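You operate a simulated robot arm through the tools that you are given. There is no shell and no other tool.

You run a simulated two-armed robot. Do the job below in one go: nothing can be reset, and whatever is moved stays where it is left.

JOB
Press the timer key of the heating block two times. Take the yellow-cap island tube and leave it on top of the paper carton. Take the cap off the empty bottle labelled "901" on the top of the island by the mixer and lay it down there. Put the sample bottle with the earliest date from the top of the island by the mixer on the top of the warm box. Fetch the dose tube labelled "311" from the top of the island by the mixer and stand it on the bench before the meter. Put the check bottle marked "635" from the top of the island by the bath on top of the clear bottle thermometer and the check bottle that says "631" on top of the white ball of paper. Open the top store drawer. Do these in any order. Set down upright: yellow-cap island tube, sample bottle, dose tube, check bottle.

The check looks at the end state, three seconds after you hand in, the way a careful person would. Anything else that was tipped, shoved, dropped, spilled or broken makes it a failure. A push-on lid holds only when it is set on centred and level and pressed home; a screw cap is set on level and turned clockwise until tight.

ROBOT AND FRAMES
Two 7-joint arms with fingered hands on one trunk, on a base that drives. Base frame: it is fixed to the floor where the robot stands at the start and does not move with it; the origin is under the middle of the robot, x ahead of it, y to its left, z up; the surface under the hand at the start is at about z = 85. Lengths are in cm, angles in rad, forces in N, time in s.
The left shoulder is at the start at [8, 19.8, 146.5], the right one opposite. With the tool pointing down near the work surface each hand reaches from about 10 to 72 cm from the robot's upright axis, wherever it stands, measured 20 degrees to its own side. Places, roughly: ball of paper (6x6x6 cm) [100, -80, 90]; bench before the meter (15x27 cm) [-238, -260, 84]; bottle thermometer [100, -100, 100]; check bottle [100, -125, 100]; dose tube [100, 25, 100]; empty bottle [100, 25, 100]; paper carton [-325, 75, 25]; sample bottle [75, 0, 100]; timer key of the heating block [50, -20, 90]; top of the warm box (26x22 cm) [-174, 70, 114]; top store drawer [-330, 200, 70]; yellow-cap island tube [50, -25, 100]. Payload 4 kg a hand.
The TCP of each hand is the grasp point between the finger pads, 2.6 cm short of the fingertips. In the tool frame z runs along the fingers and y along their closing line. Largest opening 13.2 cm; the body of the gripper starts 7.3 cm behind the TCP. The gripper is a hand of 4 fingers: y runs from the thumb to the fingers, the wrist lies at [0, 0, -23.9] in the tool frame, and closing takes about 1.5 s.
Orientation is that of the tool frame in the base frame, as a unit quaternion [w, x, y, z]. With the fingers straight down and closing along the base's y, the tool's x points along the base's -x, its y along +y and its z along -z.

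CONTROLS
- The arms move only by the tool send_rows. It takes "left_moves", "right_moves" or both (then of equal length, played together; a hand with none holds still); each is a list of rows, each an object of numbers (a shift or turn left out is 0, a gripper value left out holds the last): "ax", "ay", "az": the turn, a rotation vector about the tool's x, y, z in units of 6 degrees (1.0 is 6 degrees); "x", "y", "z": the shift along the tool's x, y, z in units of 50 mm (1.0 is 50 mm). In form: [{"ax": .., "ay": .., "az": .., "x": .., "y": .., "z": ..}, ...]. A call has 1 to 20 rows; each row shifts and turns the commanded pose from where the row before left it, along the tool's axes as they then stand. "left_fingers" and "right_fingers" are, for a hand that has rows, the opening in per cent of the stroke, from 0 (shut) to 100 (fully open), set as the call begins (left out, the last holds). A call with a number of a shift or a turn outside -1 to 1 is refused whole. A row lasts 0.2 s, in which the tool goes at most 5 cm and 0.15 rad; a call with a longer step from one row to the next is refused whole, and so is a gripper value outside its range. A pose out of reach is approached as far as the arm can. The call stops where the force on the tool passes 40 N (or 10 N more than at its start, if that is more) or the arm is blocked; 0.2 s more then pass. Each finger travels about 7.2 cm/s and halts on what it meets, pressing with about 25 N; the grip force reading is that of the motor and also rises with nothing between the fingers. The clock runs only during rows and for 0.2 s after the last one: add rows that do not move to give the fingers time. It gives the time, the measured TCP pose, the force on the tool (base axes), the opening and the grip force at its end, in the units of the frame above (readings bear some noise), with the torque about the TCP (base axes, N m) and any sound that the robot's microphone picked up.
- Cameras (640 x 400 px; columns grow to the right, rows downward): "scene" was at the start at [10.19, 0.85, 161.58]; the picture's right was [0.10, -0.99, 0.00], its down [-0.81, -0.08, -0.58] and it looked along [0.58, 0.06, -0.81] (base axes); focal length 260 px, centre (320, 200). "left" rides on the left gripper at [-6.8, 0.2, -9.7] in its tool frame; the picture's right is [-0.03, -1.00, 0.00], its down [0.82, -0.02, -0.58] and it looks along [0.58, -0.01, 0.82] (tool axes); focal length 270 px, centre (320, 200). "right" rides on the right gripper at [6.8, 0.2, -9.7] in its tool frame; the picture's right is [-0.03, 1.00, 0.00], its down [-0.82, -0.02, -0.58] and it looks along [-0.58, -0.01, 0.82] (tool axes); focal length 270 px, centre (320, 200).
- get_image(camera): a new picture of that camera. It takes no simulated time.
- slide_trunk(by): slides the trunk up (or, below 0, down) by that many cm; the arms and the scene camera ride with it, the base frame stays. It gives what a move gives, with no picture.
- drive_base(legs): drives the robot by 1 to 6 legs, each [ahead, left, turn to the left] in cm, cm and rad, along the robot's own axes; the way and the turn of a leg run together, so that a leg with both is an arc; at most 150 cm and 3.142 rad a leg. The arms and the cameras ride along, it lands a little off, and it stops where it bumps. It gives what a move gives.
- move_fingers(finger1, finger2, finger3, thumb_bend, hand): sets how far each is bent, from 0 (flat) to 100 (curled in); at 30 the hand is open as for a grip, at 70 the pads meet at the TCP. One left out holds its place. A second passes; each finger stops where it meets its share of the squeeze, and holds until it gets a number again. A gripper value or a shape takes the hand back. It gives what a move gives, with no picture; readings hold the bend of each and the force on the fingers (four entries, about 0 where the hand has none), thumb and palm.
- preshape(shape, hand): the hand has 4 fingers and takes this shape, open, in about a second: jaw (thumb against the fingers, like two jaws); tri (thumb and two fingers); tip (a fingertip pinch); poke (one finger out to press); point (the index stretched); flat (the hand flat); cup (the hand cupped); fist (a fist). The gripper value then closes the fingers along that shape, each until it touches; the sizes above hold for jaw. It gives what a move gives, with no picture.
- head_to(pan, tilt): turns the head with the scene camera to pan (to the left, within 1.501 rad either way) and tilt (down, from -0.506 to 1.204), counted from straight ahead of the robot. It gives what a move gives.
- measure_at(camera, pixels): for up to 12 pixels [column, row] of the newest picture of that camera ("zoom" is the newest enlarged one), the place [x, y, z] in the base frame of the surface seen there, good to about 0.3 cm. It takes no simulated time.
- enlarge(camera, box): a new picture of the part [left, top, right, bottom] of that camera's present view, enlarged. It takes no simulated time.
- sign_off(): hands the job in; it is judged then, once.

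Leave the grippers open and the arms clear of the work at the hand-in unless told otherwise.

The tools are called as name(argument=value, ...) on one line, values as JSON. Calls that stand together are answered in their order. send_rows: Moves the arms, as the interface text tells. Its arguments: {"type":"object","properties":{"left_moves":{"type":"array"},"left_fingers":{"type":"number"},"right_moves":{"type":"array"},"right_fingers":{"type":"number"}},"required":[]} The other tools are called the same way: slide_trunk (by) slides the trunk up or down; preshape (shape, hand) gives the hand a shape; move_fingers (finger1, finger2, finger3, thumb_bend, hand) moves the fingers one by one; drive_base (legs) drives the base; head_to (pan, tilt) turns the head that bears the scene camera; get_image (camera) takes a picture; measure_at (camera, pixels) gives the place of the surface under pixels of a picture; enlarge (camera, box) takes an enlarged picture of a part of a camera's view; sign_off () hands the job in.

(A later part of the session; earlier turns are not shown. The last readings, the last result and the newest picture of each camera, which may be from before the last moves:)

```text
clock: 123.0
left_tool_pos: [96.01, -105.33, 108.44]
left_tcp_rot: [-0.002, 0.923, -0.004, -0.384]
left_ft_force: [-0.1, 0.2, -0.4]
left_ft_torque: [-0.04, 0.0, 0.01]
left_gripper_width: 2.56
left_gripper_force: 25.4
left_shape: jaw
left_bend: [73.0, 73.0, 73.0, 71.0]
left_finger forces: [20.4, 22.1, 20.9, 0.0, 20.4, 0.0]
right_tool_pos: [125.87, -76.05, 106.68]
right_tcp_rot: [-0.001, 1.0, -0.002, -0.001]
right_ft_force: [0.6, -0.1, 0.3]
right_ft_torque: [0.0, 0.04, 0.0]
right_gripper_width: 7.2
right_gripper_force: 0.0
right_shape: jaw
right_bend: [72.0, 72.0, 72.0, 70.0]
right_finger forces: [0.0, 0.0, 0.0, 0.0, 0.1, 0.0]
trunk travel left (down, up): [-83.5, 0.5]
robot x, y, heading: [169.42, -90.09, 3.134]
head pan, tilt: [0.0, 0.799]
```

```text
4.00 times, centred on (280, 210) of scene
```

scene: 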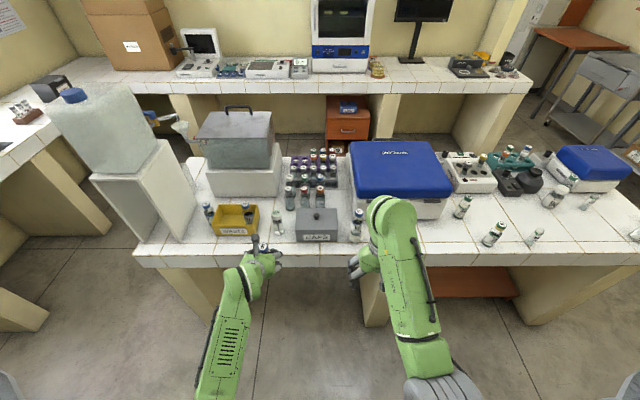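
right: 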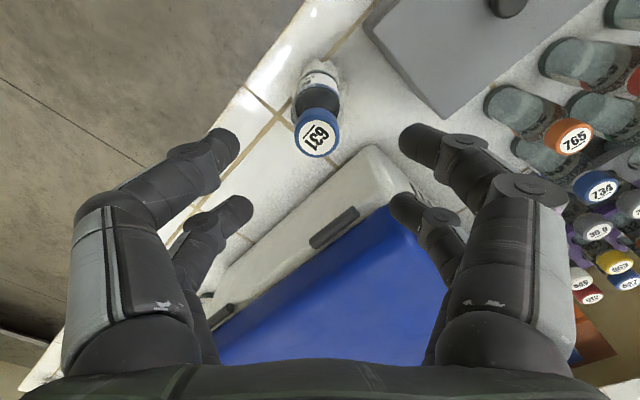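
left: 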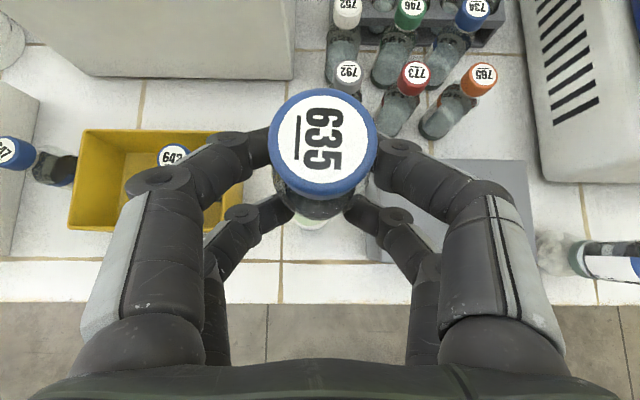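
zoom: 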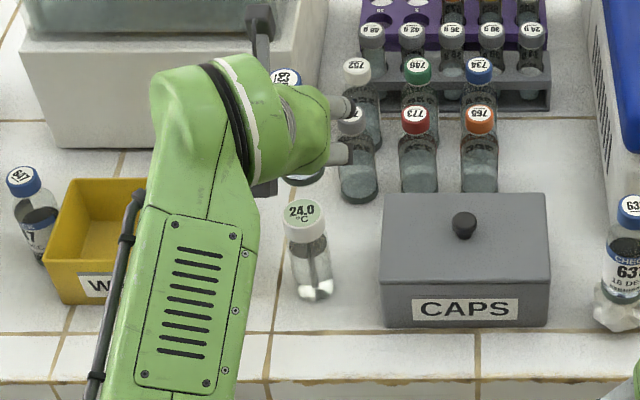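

I zoom in the left camera to compare the bottle base with the thermometer cap below.

enlarge(camera="left", box=[260, 160, 380, 260])

measure_at(camera="left", pixels=[[320, 135], [308, 222], [305, 226], [318, 212], [300, 210], [335, 212]])

```text
4.00 times, centred on (320, 210) of left
```

zoom: 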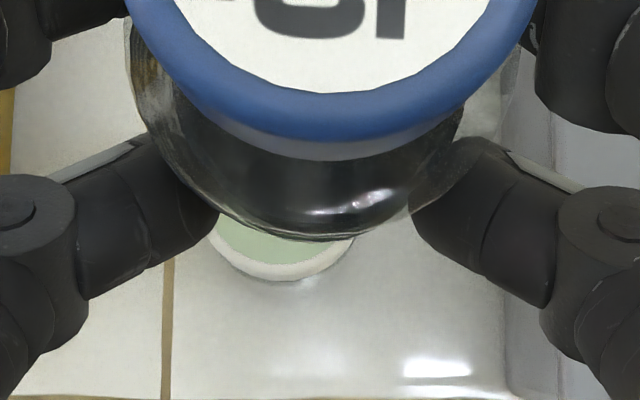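

```text
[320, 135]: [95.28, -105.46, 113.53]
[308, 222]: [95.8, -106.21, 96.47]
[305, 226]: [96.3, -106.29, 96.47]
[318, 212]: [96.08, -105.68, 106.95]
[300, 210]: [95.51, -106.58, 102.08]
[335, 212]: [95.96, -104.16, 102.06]
```

The thermometer cap appears ~0.5 cm further toward −y than the bottle base. I shift 0.5 cm and lower 4 cm, then compare again.

send_rows(left_moves=[{"y": 0.1}, {"x": 0.28, "z": 0.28}, {"x": 0.28, "z": 0.28}, {}])

enlarge(camera="left", box=[260, 160, 380, 260])

enlarge(camera="scene", box=[240, 180, 320, 260])

```text
clock: 124.0
left_tool_pos: [95.92, -105.94, 104.23]
left_tcp_rot: [-0.002, 0.924, -0.004, -0.383]
left_ft_force: [0.6, -0.2, -1.3]
left_ft_torque: [-0.01, 0.01, -0.06]
left_gripper_width: 2.55
left_gripper_force: 24.9
left_shape: jaw
left_bend: [73.0, 73.0, 73.0, 71.0]
left_finger forces: [20.4, 22.1, 20.9, 0.0, 20.5, 0.1]
right_tool_pos: [125.73, -76.1, 106.65]
right_tcp_rot: [0.0, 1.0, -0.002, -0.001]
right_ft_force: [0.3, -0.5, 0.2]
right_ft_torque: [-0.04, -0.01, 0.01]
right_gripper_width: 7.19
right_gripper_force: 0.1
right_shape: jaw
right_bend: [72.0, 72.0, 72.0, 70.0]
right_finger forces: [0.1, 0.1, 0.0, 0.1, 0.0, 0.0]
trunk travel left (down, up): [-83.5, 0.5]
robot x, y, heading: [169.49, -89.91, 3.132]
head pan, tilt: [0.0, 0.799]
```

```text
4.00 times, centred on (320, 210) of left
```

zoom: 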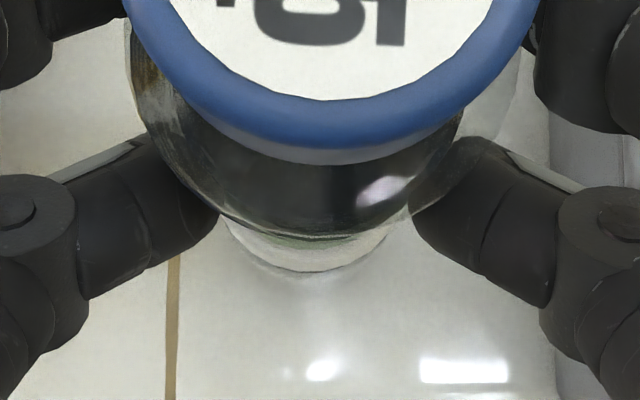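

```text
5.00 times, centred on (280, 220) of scene
```

zoom: 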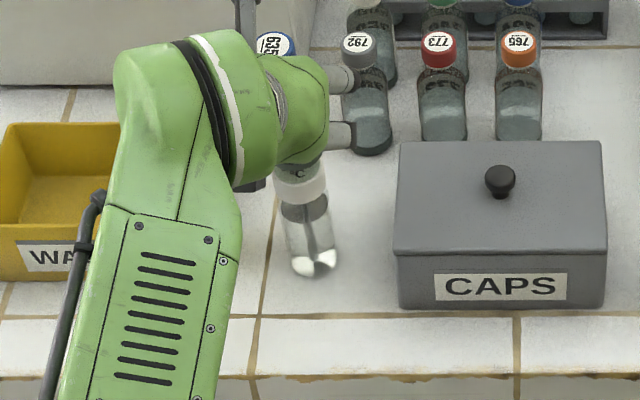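

Aligned sideways; forward offset is within 0.2 cm. I lower further in small steps with a +0.15 cm x correction, watching force.

send_rows(left_moves=[{"x": 0.021, "z": -0.021}, {"x": 0.057, "z": 0.057}, {"x": 0.057, "z": 0.057}, {}])

send_rows(left_moves=[{"x": 0.014, "z": 0.014}, {"x": 0.014, "z": 0.014}, {}])

```text
clock: 125.0
left_tool_pos: [96.06, -106.06, 103.39]
left_tcp_rot: [-0.002, 0.923, -0.004, -0.384]
left_ft_force: [0.6, 0.5, -0.4]
left_ft_torque: [0.03, 0.0, 0.0]
left_gripper_width: 2.55
left_gripper_force: 25.3
left_shape: jaw
left_bend: [73.0, 73.0, 73.0, 71.0]
left_finger forces: [20.5, 22.0, 21.0, 0.0, 20.5, 0.1]
right_tool_pos: [125.72, -76.16, 106.52]
right_tcp_rot: [0.001, 1.0, -0.003, -0.001]
right_ft_force: [-0.1, -0.3, -0.1]
right_ft_torque: [-0.01, 0.01, 0.02]
right_gripper_width: 7.22
right_gripper_force: 0.1
right_shape: jaw
right_bend: [72.0, 72.0, 72.0, 70.0]
right_finger forces: [0.1, 0.0, 0.0, 0.0, 0.0, 0.0]
trunk travel left (down, up): [-83.5, 0.5]
robot x, y, heading: [169.28, -90.22, 3.132]
head pan, tilt: [0.0, 0.799]
```

```text
clock: 125.8
left_tool_pos: [95.98, -105.86, 103.42]
left_tcp_rot: [-0.002, 0.923, -0.004, -0.384]
left_ft_force: [-0.3, -0.6, 1.4]
left_ft_torque: [-0.05, 0.02, -0.05]
left_gripper_width: 2.56
left_gripper_force: 24.9
left_shape: jaw
left_bend: [73.0, 73.0, 73.0, 71.0]
left_finger forces: [20.7, 22.4, 21.1, 0.0, 20.6, 0.0]
right_tool_pos: [125.79, -76.04, 106.61]
right_tcp_rot: [0.0, 1.0, -0.003, -0.001]
right_ft_force: [-0.3, 0.5, 0.8]
right_ft_torque: [0.01, -0.01, -0.01]
right_gripper_width: 7.21
right_gripper_force: 0.0
right_shape: jaw
right_bend: [72.0, 72.0, 72.0, 70.0]
right_finger forces: [0.1, 0.0, 0.0, 0.0, 0.0, 0.0]
trunk travel left (down, up): [-83.5, 0.5]
robot x, y, heading: [169.34, -90.26, 3.132]
head pan, tilt: [0.0, 0.799]
```

Contact begins (+1.4 N). One more millimetre and look.

send_rows(left_moves=[{"x": 0.014, "z": 0.014}, {}])

enlarge(camera="left", box=[260, 160, 380, 260])

enlarge(camera="scene", box=[240, 180, 320, 260])

```text
clock: 126.3
left_tool_pos: [96.15, -105.78, 103.21]
left_tcp_rot: [-0.002, 0.923, -0.005, -0.384]
left_ft_force: [0.1, -0.2, 4.7]
left_ft_torque: [-0.03, 0.0, -0.02]
left_gripper_width: 2.56
left_gripper_force: 25.0
left_shape: jaw
left_bend: [73.0, 73.0, 73.0, 71.0]
left_finger forces: [21.2, 22.8, 21.5, 0.0, 20.9, 0.0]
right_tool_pos: [125.84, -76.1, 106.58]
right_tcp_rot: [0.0, 1.0, -0.003, -0.002]
right_ft_force: [-0.4, -0.4, 0.7]
right_ft_torque: [0.0, -0.02, 0.0]
right_gripper_width: 7.22
right_gripper_force: 0.1
right_shape: jaw
right_bend: [72.0, 72.0, 72.0, 70.0]
right_finger forces: [0.1, 0.0, 0.0, 0.1, 0.1, 0.1]
trunk travel left (down, up): [-83.5, 0.5]
robot x, y, heading: [169.06, -90.0, 3.137]
head pan, tilt: [0.0, 0.799]
```

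```text
4.00 times, centred on (320, 210) of left
```

zoom: 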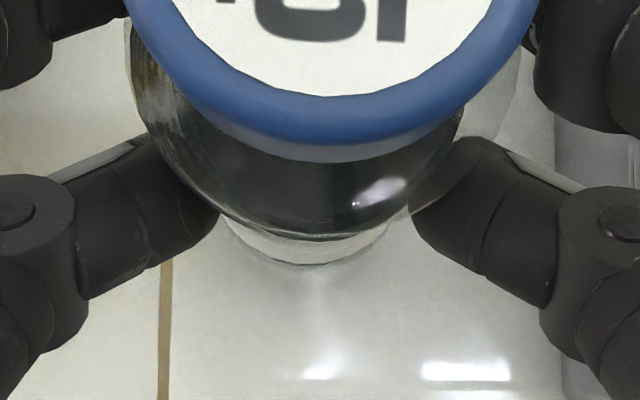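

```text
5.00 times, centred on (280, 220) of scene
```

zoom: 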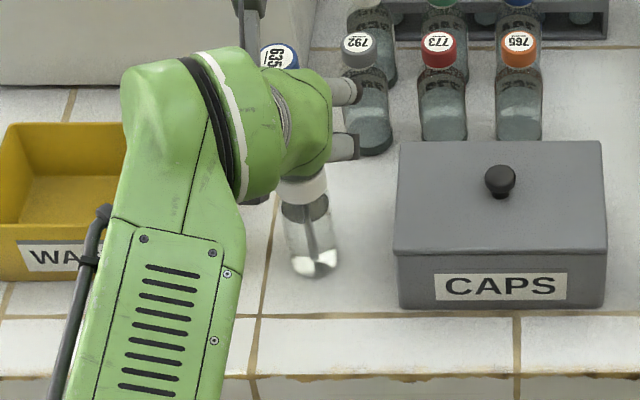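

Well centred, +4.7 N and no torque. Ease up 1 mm and open slightly (to ~30 %), keeping the fingers as guard.

send_rows(left_moves=[{"x": -0.014, "z": -0.014}, {}])

send_rows(left_moves=[{}, {}, {}, {}], left_fingers=27)

get_image(camera="left")

enlarge(camera="scene", box=[240, 180, 320, 260])

```text
clock: 127.0
left_tool_pos: [96.25, -105.88, 103.3]
left_tcp_rot: [-0.002, 0.924, -0.004, -0.383]
left_ft_force: [0.2, -0.9, 4.7]
left_ft_torque: [0.0, 0.0, -0.04]
left_gripper_width: 2.54
left_gripper_force: 24.7
left_shape: jaw
left_bend: [73.0, 73.0, 73.0, 71.0]
left_finger forces: [21.1, 22.8, 21.4, 0.1, 20.8, 0.1]
right_tool_pos: [125.83, -76.24, 106.63]
right_tcp_rot: [0.0, 1.0, -0.002, 0.0]
right_ft_force: [-0.6, -0.2, 0.4]
right_ft_torque: [0.01, 0.02, 0.02]
right_gripper_width: 7.2
right_gripper_force: 0.0
right_shape: jaw
right_bend: [72.0, 72.0, 72.0, 70.0]
right_finger forces: [0.0, 0.1, 0.0, 0.0, 0.1, 0.0]
trunk travel left (down, up): [-83.5, 0.5]
robot x, y, heading: [169.29, -90.23, 3.133]
head pan, tilt: [0.0, 0.799]
```

```text
clock: 128.0
left_tool_pos: [95.95, -105.95, 103.28]
left_tcp_rot: [-0.002, 0.923, -0.004, -0.384]
left_ft_force: [0.6, 0.2, 0.2]
left_ft_torque: [-0.01, -0.02, 0.03]
left_gripper_width: 3.56
left_gripper_force: 0.0
left_shape: jaw
left_bend: [73.0, 73.0, 73.0, 70.0]
left_finger forces: [0.1, 0.0, 0.0, 0.0, 0.1, 0.0]
right_tool_pos: [125.84, -76.02, 106.61]
right_tcp_rot: [0.0, 1.0, -0.002, 0.0]
right_ft_force: [-0.2, -0.4, 0.7]
right_ft_torque: [-0.01, 0.0, 0.01]
right_gripper_width: 7.25
right_gripper_force: 0.0
right_shape: jaw
right_bend: [72.0, 72.0, 72.0, 70.0]
right_finger forces: [0.0, 0.0, 0.0, 0.1, 0.0, 0.0]
trunk travel left (down, up): [-83.5, 0.5]
robot x, y, heading: [169.17, -90.2, 3.135]
head pan, tilt: [0.0, 0.799]
```

```text
taken
```

left: 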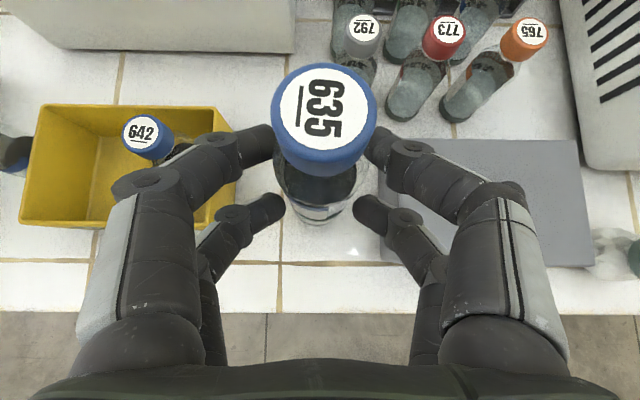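

```text
5.00 times, centred on (280, 220) of scene
```

zoom: 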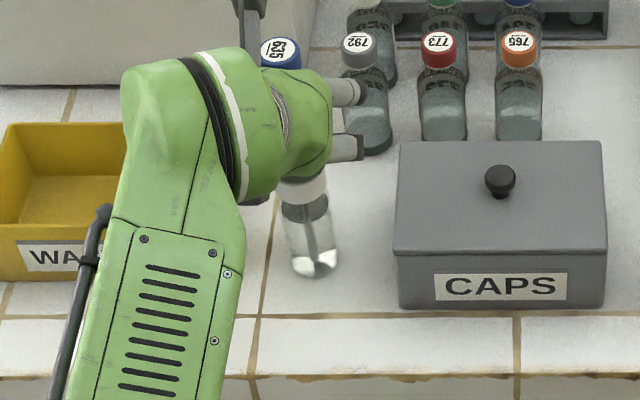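

Released; the bottle levelled itself. I wait and recheck it's still.

send_rows(left_moves=[{}, {}, {}, {}, {}, {}, {}, {}])

get_image(camera="left")

```text
clock: 129.8
left_tool_pos: [95.99, -105.92, 103.21]
left_tcp_rot: [-0.002, 0.924, -0.004, -0.383]
left_ft_force: [-0.2, -0.2, -0.2]
left_ft_torque: [-0.01, -0.02, -0.03]
left_gripper_width: 3.54
left_gripper_force: 0.1
left_shape: jaw
left_bend: [73.0, 73.0, 73.0, 70.0]
left_finger forces: [0.2, 0.0, 0.0, 0.1, 0.3, 0.0]
right_tool_pos: [125.72, -76.12, 106.55]
right_tcp_rot: [0.0, 1.0, -0.004, -0.001]
right_ft_force: [0.2, 0.3, 0.1]
right_ft_torque: [0.02, 0.0, 0.01]
right_gripper_width: 7.23
right_gripper_force: 0.1
right_shape: jaw
right_bend: [72.0, 72.0, 72.0, 70.0]
right_finger forces: [0.0, 0.1, 0.0, 0.1, 0.1, 0.1]
trunk travel left (down, up): [-83.5, 0.5]
robot x, y, heading: [169.27, -90.3, 3.131]
head pan, tilt: [0.0, 0.799]
```

```text
taken
```

left: 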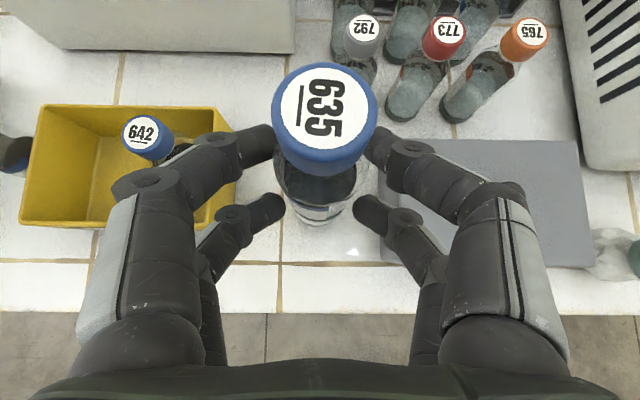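

It is still. Open to 55 % and withdraw along the tool axis.

send_rows(left_moves=[{}, {}, {}, {}], left_fingers=55)

send_rows(left_moves=[{"z": -0.2}, {"z": -0.3}, {"z": -0.5}, {"z": -0.7}, {"z": -0.7}, {}])

get_image(camera="left")

get_image(camera="scene")

enlarge(camera="scene", box=[240, 160, 380, 260])

```text
clock: 130.8
left_tool_pos: [96.05, -105.76, 103.26]
left_tcp_rot: [-0.002, 0.924, -0.003, -0.383]
left_ft_force: [0.1, -0.2, 0.7]
left_ft_torque: [0.0, -0.02, 0.0]
left_gripper_width: 7.23
left_gripper_force: 0.0
left_shape: jaw
left_bend: [72.0, 72.0, 72.0, 70.0]
left_finger forces: [0.1, 0.0, 0.0, 0.0, 0.0, 0.1]
right_tool_pos: [125.8, -76.18, 106.47]
right_tcp_rot: [0.0, 1.0, -0.002, -0.001]
right_ft_force: [-0.5, 0.5, 0.4]
right_ft_torque: [0.01, -0.02, 0.01]
right_gripper_width: 7.21
right_gripper_force: 0.1
right_shape: jaw
right_bend: [72.0, 72.0, 72.0, 70.0]
right_finger forces: [0.0, 0.0, 0.1, 0.1, 0.0, 0.0]
trunk travel left (down, up): [-83.5, 0.5]
robot x, y, heading: [169.27, -89.86, 3.133]
head pan, tilt: [0.0, 0.799]
```

```text
clock: 132.2
left_tool_pos: [104.61, -105.82, 111.5]
left_tcp_rot: [-0.001, 0.924, -0.003, -0.384]
left_ft_force: [0.4, -0.5, -0.4]
left_ft_torque: [-0.02, 0.0, 0.02]
left_gripper_width: 7.23
left_gripper_force: 0.1
left_shape: jaw
left_bend: [72.0, 72.0, 72.0, 70.0]
left_finger forces: [0.1, 0.0, 0.1, 0.0, 0.0, 0.0]
right_tool_pos: [125.71, -76.07, 106.58]
right_tcp_rot: [0.0, 1.0, -0.003, 0.0]
right_ft_force: [-0.4, 0.0, 0.3]
right_ft_torque: [0.01, 0.02, -0.01]
right_gripper_width: 7.21
right_gripper_force: 0.0
right_shape: jaw
right_bend: [72.0, 72.0, 72.0, 70.0]
right_finger forces: [0.0, 0.0, 0.0, 0.1, 0.1, 0.1]
trunk travel left (down, up): [-83.5, 0.5]
robot x, y, heading: [169.3, -90.35, 3.128]
head pan, tilt: [0.0, 0.799]
```

```text
taken
```

left: 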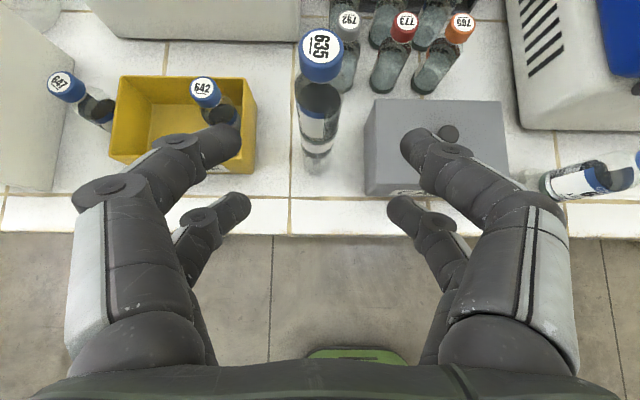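

```text
taken
```

scene: 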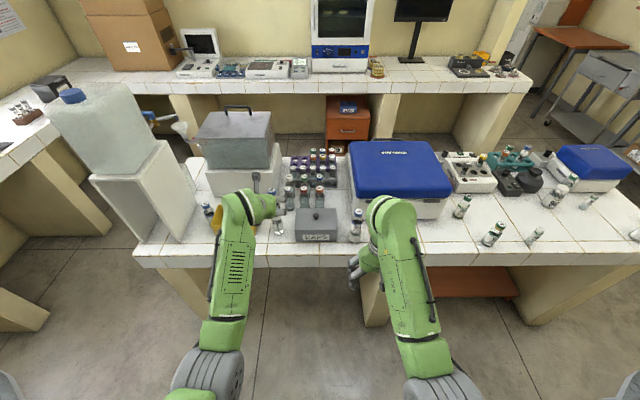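

```text
4.00 times, centred on (310, 210) of scene
```

zoom: 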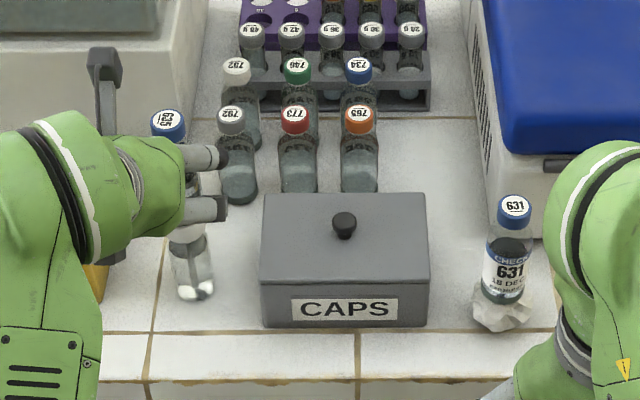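

635 stands on the thermometer and 631 on the ball. I turn the left hand upright again and draw it back beyond the table edge.

send_rows(left_moves=[{"ay": 0.94}, {"ay": 0.94}, {"ay": 0.94}, {"ay": 0.94}, {"ay": 0.94}, {"ay": 0.94}, {"ay": 0.93}, {"ay": 0.93}, {}])

send_rows(left_moves=[{"x": 0.8, "z": 0.2}, {"x": 0.8, "z": 0.2}, {"x": 0.7, "z": 0.5}, {"x": 0.7, "z": 0.5}, {"x": 0.7, "z": 0.5}, {}])

get_image(camera="scene")

enlarge(camera="scene", box=[260, 180, 380, 260])

```text
clock: 134.2
left_tool_pos: [104.52, -105.88, 111.61]
left_tcp_rot: [0.001, 1.0, -0.005, 0.0]
left_ft_force: [0.3, -0.5, -0.8]
left_ft_torque: [0.0, -0.01, -0.01]
left_gripper_width: 7.2
left_gripper_force: 0.2
left_shape: jaw
left_bend: [72.0, 72.0, 72.0, 70.0]
left_finger forces: [0.0, 0.1, 0.0, 0.0, 0.0, 0.0]
right_tool_pos: [125.83, -76.05, 106.53]
right_tcp_rot: [0.0, 1.0, -0.003, -0.001]
right_ft_force: [-0.3, 0.0, 0.2]
right_ft_torque: [-0.03, -0.03, 0.0]
right_gripper_width: 7.22
right_gripper_force: 0.0
right_shape: jaw
right_bend: [72.0, 72.0, 72.0, 70.0]
right_finger forces: [0.0, 0.0, 0.0, 0.0, 0.0, 0.0]
trunk travel left (down, up): [-83.5, 0.5]
robot x, y, heading: [169.28, -90.52, 3.136]
head pan, tilt: [0.0, 0.799]
```

```text
clock: 135.6
left_tool_pos: [123.15, -106.11, 102.01]
left_tcp_rot: [-0.001, 1.0, -0.004, -0.001]
left_ft_force: [0.1, -0.3, 0.3]
left_ft_torque: [-0.02, 0.0, 0.01]
left_gripper_width: 7.21
left_gripper_force: 0.1
left_shape: jaw
left_bend: [72.0, 72.0, 72.0, 70.0]
left_finger forces: [0.1, 0.0, 0.0, 0.0, 0.0, 0.0]
right_tool_pos: [125.75, -76.17, 106.54]
right_tcp_rot: [0.0, 1.0, -0.003, 0.0]
right_ft_force: [-0.8, -0.1, -0.2]
right_ft_torque: [0.04, -0.04, -0.01]
right_gripper_width: 7.2
right_gripper_force: 0.0
right_shape: jaw
right_bend: [72.0, 72.0, 72.0, 70.0]
right_finger forces: [0.0, 0.0, 0.1, 0.1, 0.0, 0.1]
trunk travel left (down, up): [-83.5, 0.5]
robot x, y, heading: [169.18, -89.93, 3.134]
head pan, tilt: [0.0, 0.799]
```

```text
taken
```

scene: 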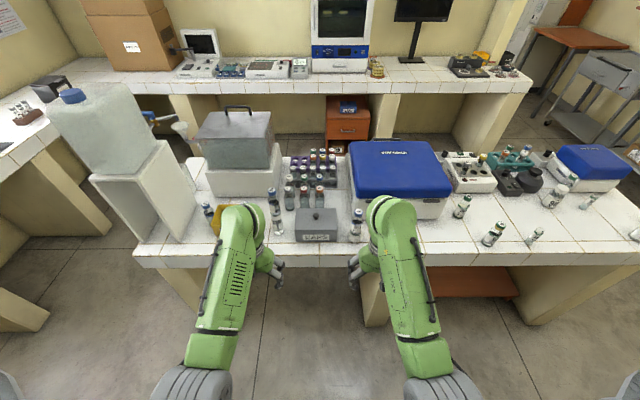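

```text
5.00 times, centred on (320, 220) of scene
```

zoom: 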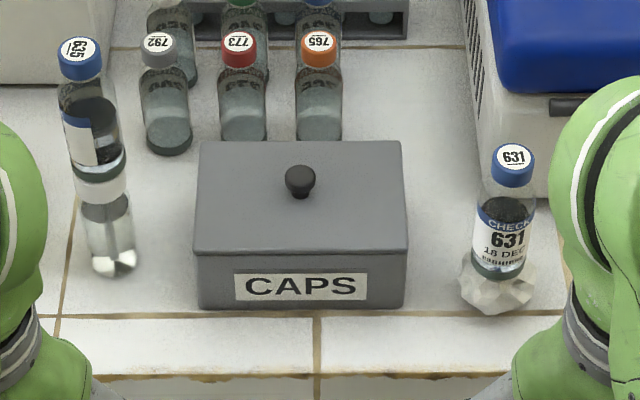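

Both stacks stand well. Next the mixer end: I drive right to y≈8 for the 901 bottle.

drive_base(legs=[[0, -98, 0.005]])

get_image(camera="scene")

enlarge(camera="scene", box=[240, 150, 420, 260])

```text
clock: 140.7
left_tool_pos: [123.55, -7.45, 102.15]
left_tcp_rot: [0.0, 1.0, 0.0, -0.001]
left_ft_force: [-0.9, -0.3, 0.9]
left_ft_torque: [0.03, 0.0, -0.02]
left_gripper_width: 7.22
left_gripper_force: 0.0
left_shape: jaw
left_bend: [72.0, 72.0, 72.0, 70.0]
left_finger forces: [0.0, 0.0, 0.1, 0.1, 0.0, 0.1]
right_tool_pos: [126.08, 22.63, 106.81]
right_tcp_rot: [-0.001, 1.0, 0.001, -0.001]
right_ft_force: [-0.3, -1.0, 0.5]
right_ft_torque: [-0.01, 0.01, 0.01]
right_gripper_width: 7.19
right_gripper_force: 0.2
right_shape: jaw
right_bend: [72.0, 72.0, 72.0, 70.0]
right_finger forces: [0.1, 0.0, 0.0, 0.1, 0.0, 0.0]
trunk travel left (down, up): [-83.5, 0.5]
robot x, y, heading: [169.51, 9.08, -3.147]
head pan, tilt: [0.0, 0.799]
```

```text
taken
```

scene: 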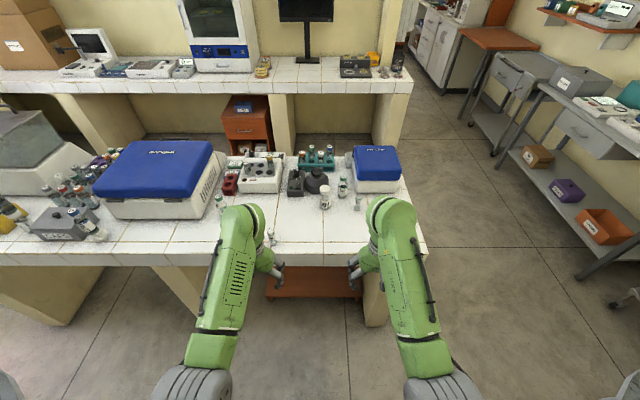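

```text
3.56 times, centred on (330, 205) of scene
```

zoom: 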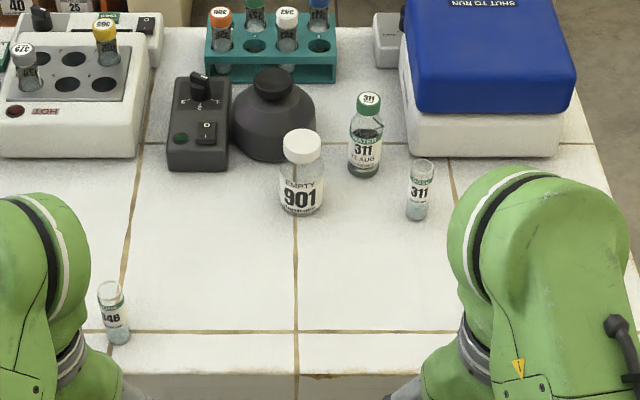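

I measure the 901 bottle (cap and body), water 311, dose 311, mixer and the blue box.

measure_at(camera="zoom", pixels=[[302, 145], [284, 147], [320, 147], [302, 132], [302, 158], [300, 195], [285, 195], [318, 195], [300, 215], [369, 102], [420, 168], [272, 82]])

measure_at(camera="zoom", pixels=[[250, 150], [290, 155], [418, 215], [408, 190], [435, 185], [364, 170], [480, 100], [420, 150], [350, 250], [250, 250], [365, 100], [376, 103]])

```text
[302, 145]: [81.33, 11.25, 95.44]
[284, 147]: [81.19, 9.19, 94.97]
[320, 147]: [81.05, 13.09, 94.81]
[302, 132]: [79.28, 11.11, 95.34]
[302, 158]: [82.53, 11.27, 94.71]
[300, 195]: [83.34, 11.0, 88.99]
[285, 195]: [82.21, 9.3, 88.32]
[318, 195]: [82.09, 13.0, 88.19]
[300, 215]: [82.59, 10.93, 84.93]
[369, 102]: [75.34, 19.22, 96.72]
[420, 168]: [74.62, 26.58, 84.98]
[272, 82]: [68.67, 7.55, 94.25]
```

```text
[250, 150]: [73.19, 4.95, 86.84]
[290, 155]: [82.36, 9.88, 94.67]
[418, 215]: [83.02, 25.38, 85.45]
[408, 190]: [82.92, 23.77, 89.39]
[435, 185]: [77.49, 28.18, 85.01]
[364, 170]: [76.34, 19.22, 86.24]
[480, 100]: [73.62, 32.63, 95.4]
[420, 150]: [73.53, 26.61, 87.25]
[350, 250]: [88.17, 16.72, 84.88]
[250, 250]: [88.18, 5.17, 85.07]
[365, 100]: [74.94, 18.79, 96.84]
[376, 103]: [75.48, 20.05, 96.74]
```

901's cap centre is [81.1,11.2,95.4], radius ≈2. I look closely at the cap to see whether it is a screw cap.

enlarge(camera="scene", box=[312, 180, 338, 212])

get_image(camera="right")

```text
12.50 times, centred on (325, 196) of scene
```

zoom: 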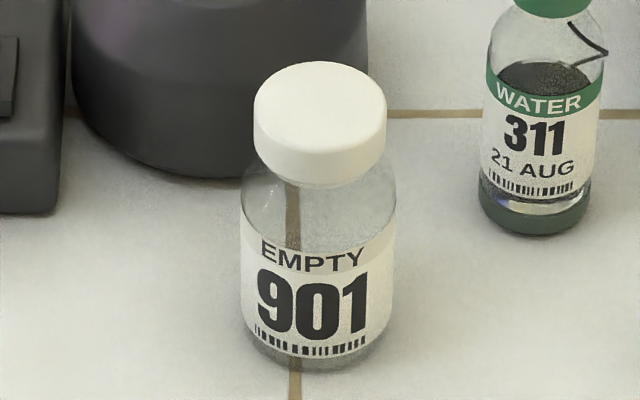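

```text
taken
```

right: 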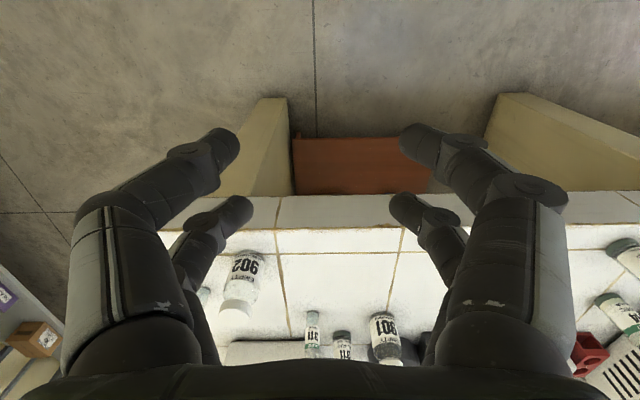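

The cap looks smooth; I'll hold the body with the left hand low from the front and turn the cap with the right hand from above. First drive 29 cm nearer and move the right hand 8 cm aside.

drive_base(legs=[[29, 0, 0]])

send_rows(right_moves=[{"y": -0.8}, {"y": -0.8}, {}])

get_image(camera="scene")

```text
clock: 142.7
left_tool_pos: [94.84, -7.43, 102.09]
left_tcp_rot: [0.001, 1.0, 0.001, -0.003]
left_ft_force: [0.5, 0.3, 0.0]
left_ft_torque: [-0.02, 0.02, -0.02]
left_gripper_width: 7.22
left_gripper_force: 0.0
left_shape: jaw
left_bend: [72.0, 72.0, 72.0, 70.0]
left_finger forces: [0.0, 0.1, 0.0, 0.1, 0.0, 0.0]
right_tool_pos: [97.31, 22.5, 106.67]
right_tcp_rot: [-0.001, 1.0, 0.004, -0.002]
right_ft_force: [0.1, 1.3, 0.9]
right_ft_torque: [-0.02, 0.02, 0.01]
right_gripper_width: 7.22
right_gripper_force: 0.2
right_shape: jaw
right_bend: [72.0, 72.0, 72.0, 70.0]
right_finger forces: [0.0, 0.1, 0.1, 0.0, 0.0, 0.1]
trunk travel left (down, up): [-83.5, 0.5]
robot x, y, heading: [140.57, 9.27, -3.134]
head pan, tilt: [0.0, 0.799]
```

```text
clock: 143.5
left_tool_pos: [94.49, -7.56, 102.0]
left_tcp_rot: [0.001, 1.0, 0.001, -0.001]
left_ft_force: [0.7, 1.1, 0.0]
left_ft_torque: [-0.03, 0.0, 0.02]
left_gripper_width: 7.17
left_gripper_force: 0.1
left_shape: jaw
left_bend: [72.0, 72.0, 72.0, 70.0]
left_finger forces: [0.1, 0.0, 0.0, 0.1, 0.0, 0.0]
right_tool_pos: [96.92, 30.48, 106.66]
right_tcp_rot: [0.0, 1.0, 0.004, 0.0]
right_ft_force: [0.4, -0.8, 0.1]
right_ft_torque: [0.03, -0.04, 0.02]
right_gripper_width: 7.21
right_gripper_force: 0.1
right_shape: jaw
right_bend: [72.0, 72.0, 72.0, 70.0]
right_finger forces: [0.1, 0.0, 0.0, 0.1, 0.0, 0.0]
trunk travel left (down, up): [-83.5, 0.5]
robot x, y, heading: [140.43, 9.06, -3.134]
head pan, tilt: [0.0, 0.799]
```

```text
taken
```

scene: 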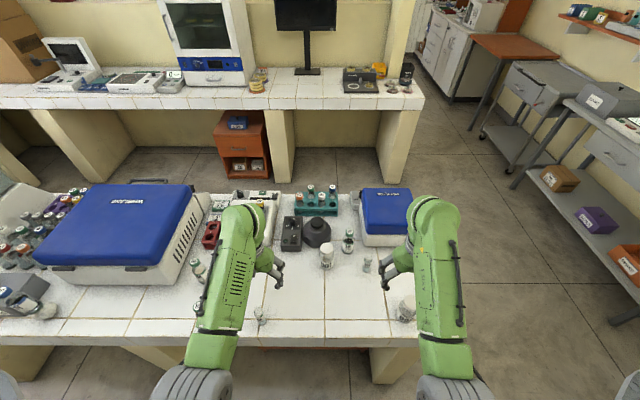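

I check the left edge of this picture where 631 should stand.

enlarge(camera="scene", box=[0, 200, 120, 340])

head_to(pan=0.7, tilt=0.7)

get_image(camera="scene")

```text
2.86 times, centred on (60, 270) of scene
```

zoom: 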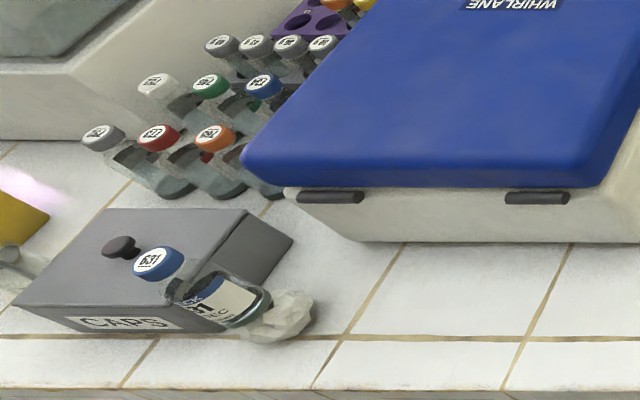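

```text
clock: 144.6
left_tool_pos: [94.68, -7.56, 102.05]
left_tcp_rot: [0.001, 1.0, 0.002, -0.001]
left_ft_force: [0.3, 0.2, -0.2]
left_ft_torque: [0.0, 0.01, 0.01]
left_gripper_width: 7.19
left_gripper_force: 0.0
left_shape: jaw
left_bend: [72.0, 72.0, 72.0, 70.0]
left_finger forces: [0.0, 0.1, 0.0, 0.1, 0.0, 0.0]
right_tool_pos: [97.01, 30.46, 106.59]
right_tcp_rot: [0.0, 1.0, 0.004, -0.001]
right_ft_force: [-0.7, 0.6, 0.0]
right_ft_torque: [0.04, 0.02, -0.02]
right_gripper_width: 7.21
right_gripper_force: 0.1
right_shape: jaw
right_bend: [72.0, 72.0, 72.0, 70.0]
right_finger forces: [0.0, 0.0, 0.0, 0.0, 0.0, 0.1]
trunk travel left (down, up): [-83.5, 0.5]
robot x, y, heading: [140.48, 9.01, -3.14]
head pan, tilt: [0.7, 0.7]
```

```text
taken
```

scene: 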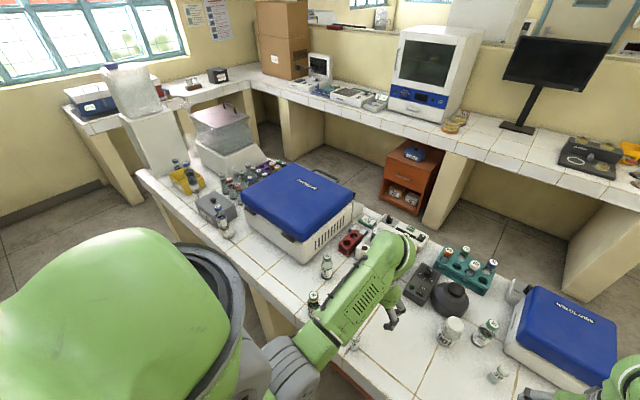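

631 still stands. I turn the head back and move the left hand in front of 901, then tilt it 60°.

head_to(pan=0.0, tilt=1.0)

send_rows(left_moves=[{"y": -0.93}, {"y": -0.93}, {"y": -0.93}, {"y": -0.93}, {"ay": -1}, {"ay": -1}, {"ay": -1}, {"ay": -1}, {"ay": -1}, {"ay": -1}, {"ay": -1}, {"ay": -1}, {"ay": -1}, {"ay": -1}, {}], left_fingers=65)

get_image(camera="left")

get_image(camera="scene")

```text
clock: 145.6
left_tool_pos: [94.55, -7.6, 101.83]
left_tcp_rot: [0.0, 1.0, 0.002, -0.001]
left_ft_force: [-1.2, 0.0, -0.2]
left_ft_torque: [0.03, 0.0, 0.01]
left_gripper_width: 7.22
left_gripper_force: 0.1
left_shape: jaw
left_bend: [72.0, 72.0, 72.0, 70.0]
left_finger forces: [0.0, 0.1, 0.0, 0.1, 0.0, 0.0]
right_tool_pos: [96.93, 30.5, 106.52]
right_tcp_rot: [0.0, 1.0, 0.004, -0.001]
right_ft_force: [0.7, -0.9, -1.1]
right_ft_torque: [0.03, -0.02, 0.01]
right_gripper_width: 7.22
right_gripper_force: 0.0
right_shape: jaw
right_bend: [72.0, 72.0, 72.0, 70.0]
right_finger forces: [0.1, 0.0, 0.0, 0.0, 0.1, 0.0]
trunk travel left (down, up): [-83.5, 0.5]
robot x, y, heading: [140.43, 8.96, -3.134]
head pan, tilt: [0.0, 1.0]
```

```text
clock: 148.8
left_tool_pos: [94.55, 11.06, 101.98]
left_tcp_rot: [0.002, 0.865, 0.003, -0.501]
left_ft_force: [-0.2, -1.1, -0.1]
left_ft_torque: [-0.02, 0.0, -0.02]
left_gripper_width: 8.54
left_gripper_force: 0.0
left_shape: jaw
left_bend: [70.0, 70.0, 70.0, 65.0]
left_finger forces: [0.0, 0.0, 0.1, 0.0, 0.0, 0.0]
right_tool_pos: [96.91, 30.51, 106.6]
right_tcp_rot: [0.0, 1.0, 0.004, -0.001]
right_ft_force: [-0.8, -0.2, -0.2]
right_ft_torque: [0.0, -0.01, 0.0]
right_gripper_width: 7.22
right_gripper_force: 0.0
right_shape: jaw
right_bend: [72.0, 72.0, 72.0, 70.0]
right_finger forces: [0.1, 0.0, 0.0, 0.0, 0.0, 0.0]
trunk travel left (down, up): [-83.5, 0.5]
robot x, y, heading: [140.75, 8.96, -3.135]
head pan, tilt: [0.0, 1.0]
```

```text
taken
```

left: 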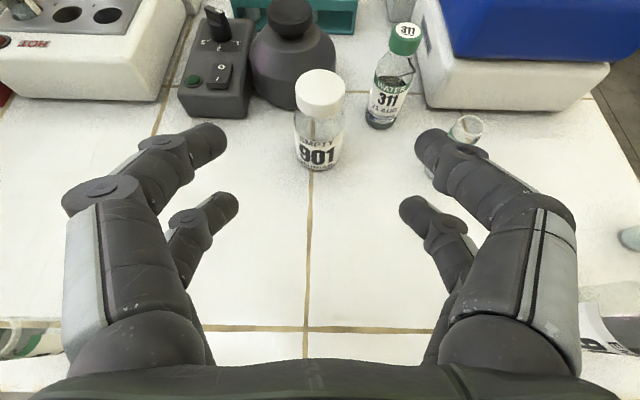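

```text
taken
```

scene: 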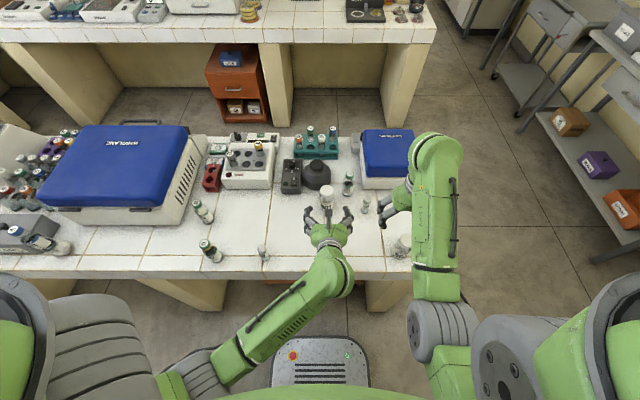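

Left hand is ready. I measure the 901 bottle's body from the left camera.

measure_at(camera="left", pixels=[[320, 90], [296, 92], [343, 92], [318, 155], [297, 150], [341, 148], [318, 170], [320, 100], [318, 130], [383, 105], [465, 125], [402, 45]])

enlarge(camera="left", box=[260, 50, 380, 190])

```text
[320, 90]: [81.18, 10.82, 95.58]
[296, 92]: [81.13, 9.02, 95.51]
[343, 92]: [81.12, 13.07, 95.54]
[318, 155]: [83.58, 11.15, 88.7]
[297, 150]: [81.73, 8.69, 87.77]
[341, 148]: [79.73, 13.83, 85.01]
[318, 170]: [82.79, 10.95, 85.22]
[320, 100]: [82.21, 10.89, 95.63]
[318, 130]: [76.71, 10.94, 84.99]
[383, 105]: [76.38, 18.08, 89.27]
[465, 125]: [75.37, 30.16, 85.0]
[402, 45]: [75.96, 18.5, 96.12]
```

```text
2.86 times, centred on (320, 120) of left
```

zoom: 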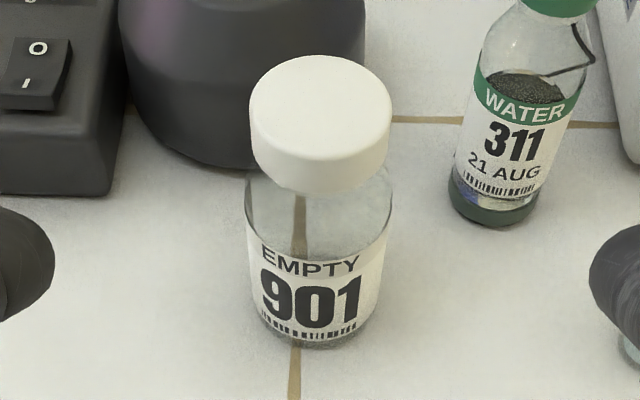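

Bottle axis [81.2,11.0]. I lower the left hand to z≈90 at x≈94.5, staying clear, then check.

send_rows(left_moves=[{"x": 0.7, "z": 0.4}, {"x": 0.7, "z": 0.4}, {"x": 0.64, "z": 0.36}, {}])

get_image(camera="left")

```text
clock: 149.8
left_tool_pos: [94.54, 10.98, 90.12]
left_tcp_rot: [0.001, 0.866, 0.002, -0.501]
left_ft_force: [0.1, 0.4, -0.2]
left_ft_torque: [-0.02, 0.02, 0.01]
left_gripper_width: 8.56
left_gripper_force: 0.1
left_shape: jaw
left_bend: [70.0, 70.0, 70.0, 65.0]
left_finger forces: [0.1, 0.0, 0.0, 0.0, 0.0, 0.0]
right_tool_pos: [96.88, 30.46, 106.58]
right_tcp_rot: [0.0, 1.0, 0.005, -0.001]
right_ft_force: [0.5, 0.5, 0.7]
right_ft_torque: [0.03, 0.0, 0.01]
right_gripper_width: 7.24
right_gripper_force: 0.1
right_shape: jaw
right_bend: [72.0, 72.0, 72.0, 70.0]
right_finger forces: [0.0, 0.0, 0.0, 0.0, 0.0, 0.0]
trunk travel left (down, up): [-83.5, 0.5]
robot x, y, heading: [140.77, 8.87, -3.135]
head pan, tilt: [0.0, 1.0]
```

```text
taken
```

left: 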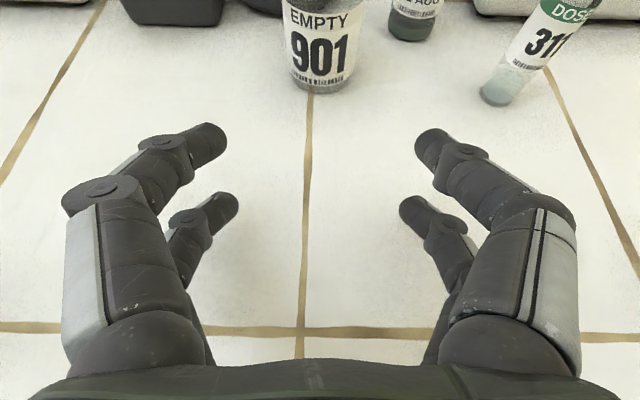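

Clear to advance: move forward 8 cm.

send_rows(left_moves=[{"x": -0.4, "z": 0.69}, {"x": -0.4, "z": 0.69}, {}])

get_image(camera="left")

measure_at(camera="left", pixels=[[232, 205], [410, 205], [222, 140], [425, 140], [320, 120], [320, 60]])

```text
clock: 150.6
left_tool_pos: [86.76, 10.91, 90.38]
left_tcp_rot: [0.001, 0.866, 0.002, -0.5]
left_ft_force: [0.2, 0.4, 0.8]
left_ft_torque: [-0.06, 0.01, -0.01]
left_gripper_width: 8.52
left_gripper_force: 0.0
left_shape: jaw
left_bend: [70.0, 70.0, 70.0, 65.0]
left_finger forces: [0.1, 0.0, 0.0, 0.0, 0.1, 0.0]
right_tool_pos: [97.0, 30.48, 106.64]
right_tcp_rot: [0.0, 1.0, 0.005, -0.001]
right_ft_force: [0.1, 0.0, -0.6]
right_ft_torque: [0.01, 0.03, -0.01]
right_gripper_width: 7.21
right_gripper_force: 0.1
right_shape: jaw
right_bend: [72.0, 72.0, 72.0, 70.0]
right_finger forces: [0.1, 0.1, 0.0, 0.0, 0.0, 0.0]
trunk travel left (down, up): [-83.5, 0.5]
robot x, y, heading: [140.79, 8.96, -3.135]
head pan, tilt: [0.0, 1.0]
```

```text
taken
```

left: 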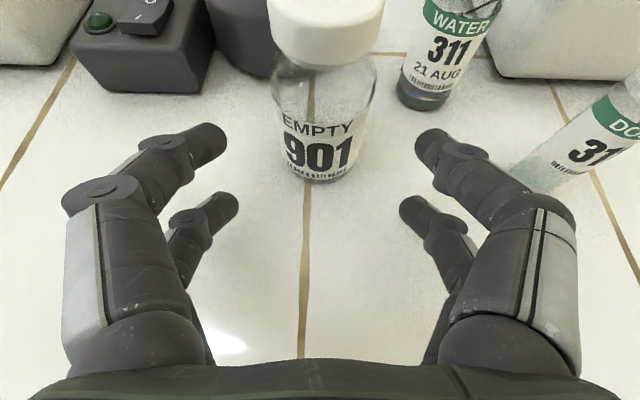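

```text
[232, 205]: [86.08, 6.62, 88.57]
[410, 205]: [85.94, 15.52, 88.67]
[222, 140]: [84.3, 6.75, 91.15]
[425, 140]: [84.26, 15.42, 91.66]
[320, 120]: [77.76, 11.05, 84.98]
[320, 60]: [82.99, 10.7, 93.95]
```

I advance the last 3.9 cm and drop 1 cm so the fingers straddle the body.

send_rows(left_moves=[{"x": -0.108, "z": 0.388}, {"x": -0.108, "z": 0.388}, {}])

get_image(camera="left")

```text
clock: 151.4
left_tool_pos: [82.74, 11.02, 89.33]
left_tcp_rot: [0.002, 0.865, 0.003, -0.501]
left_ft_force: [0.0, 0.1, -0.2]
left_ft_torque: [0.0, -0.01, -0.02]
left_gripper_width: 8.54
left_gripper_force: 0.0
left_shape: jaw
left_bend: [70.0, 70.0, 70.0, 65.0]
left_finger forces: [0.0, 0.1, 0.0, 0.0, 0.1, 0.1]
right_tool_pos: [96.99, 30.54, 106.6]
right_tcp_rot: [0.0, 1.0, 0.005, -0.001]
right_ft_force: [-0.3, -0.5, -0.1]
right_ft_torque: [0.03, -0.05, -0.02]
right_gripper_width: 7.22
right_gripper_force: 0.0
right_shape: jaw
right_bend: [72.0, 72.0, 72.0, 70.0]
right_finger forces: [0.0, 0.0, 0.1, 0.0, 0.0, 0.0]
trunk travel left (down, up): [-83.5, 0.5]
robot x, y, heading: [140.88, 8.65, -3.134]
head pan, tilt: [0.0, 1.0]
```

```text
taken
```

left: 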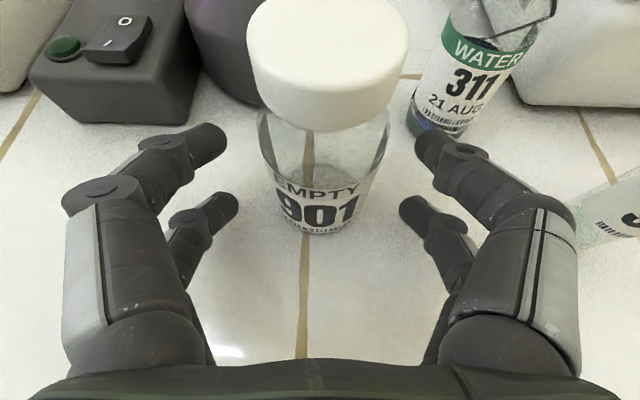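

Centred. Close the left hand on the bottle body.

send_rows(left_moves=[{}, {}, {}, {}, {}, {}, {}], left_fingers=20)

get_image(camera="left")

```text
clock: 153.0
left_tool_pos: [82.67, 10.99, 89.29]
left_tcp_rot: [0.0, 0.866, 0.001, -0.501]
left_ft_force: [0.2, 0.3, 2.1]
left_ft_torque: [0.0, -0.04, 0.04]
left_gripper_width: 4.12
left_gripper_force: 24.6
left_shape: jaw
left_bend: [74.0, 74.0, 74.0, 70.0]
left_finger forces: [22.9, 20.6, 18.3, 0.0, 23.3, 0.0]
right_tool_pos: [96.95, 30.53, 106.51]
right_tcp_rot: [-0.001, 1.0, 0.004, 0.0]
right_ft_force: [0.0, -0.5, 0.0]
right_ft_torque: [-0.01, 0.02, 0.01]
right_gripper_width: 7.21
right_gripper_force: 0.1
right_shape: jaw
right_bend: [72.0, 72.0, 72.0, 70.0]
right_finger forces: [0.0, 0.0, 0.0, 0.0, 0.0, 0.0]
trunk travel left (down, up): [-83.5, 0.5]
robot x, y, heading: [140.72, 9.23, -3.134]
head pan, tilt: [0.0, 1.0]
```

```text
taken
```

left: 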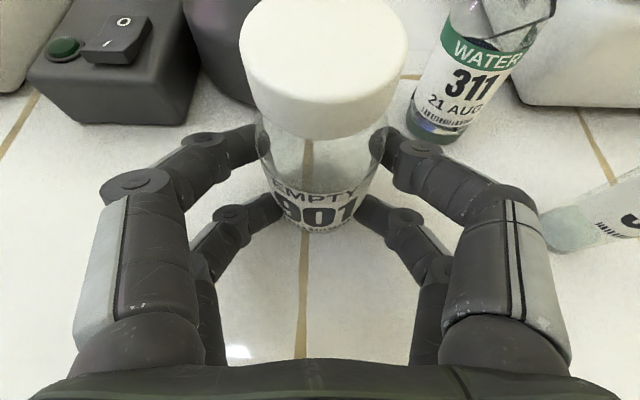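

Bottle held. I measure the height of the upper left fingers near the cap and the cap's position now.

measure_at(camera="left", pixels=[[240, 145], [405, 145], [215, 155], [430, 160], [320, 50], [245, 40], [405, 40], [320, 100], [320, 125], [280, 110]])

get_image(camera="scene")

enlarge(camera="scene", box=[290, 150, 420, 260])

```text
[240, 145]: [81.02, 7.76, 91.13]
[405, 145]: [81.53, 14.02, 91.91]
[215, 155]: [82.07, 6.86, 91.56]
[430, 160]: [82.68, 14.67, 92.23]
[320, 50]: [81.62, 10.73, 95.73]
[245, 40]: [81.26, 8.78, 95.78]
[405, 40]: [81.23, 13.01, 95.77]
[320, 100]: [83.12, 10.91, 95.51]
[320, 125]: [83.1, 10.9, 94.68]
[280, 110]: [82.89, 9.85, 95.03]
```

```text
taken
```

scene: 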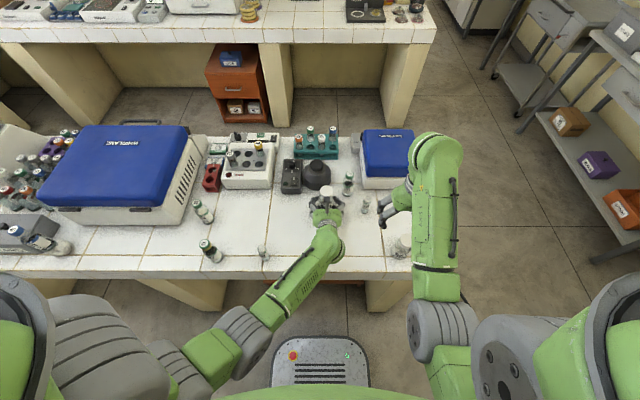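

```text
3.64 times, centred on (355, 205) of scene
```

zoom: 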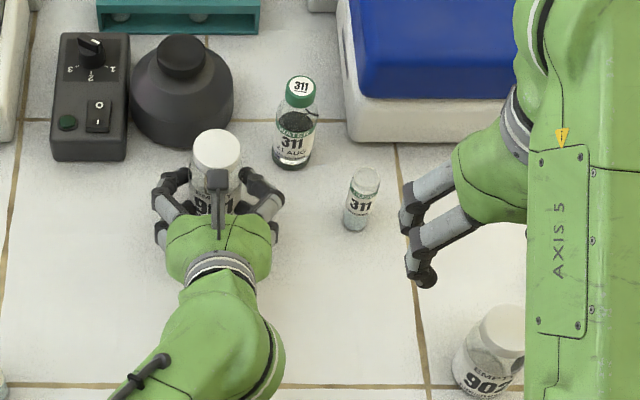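

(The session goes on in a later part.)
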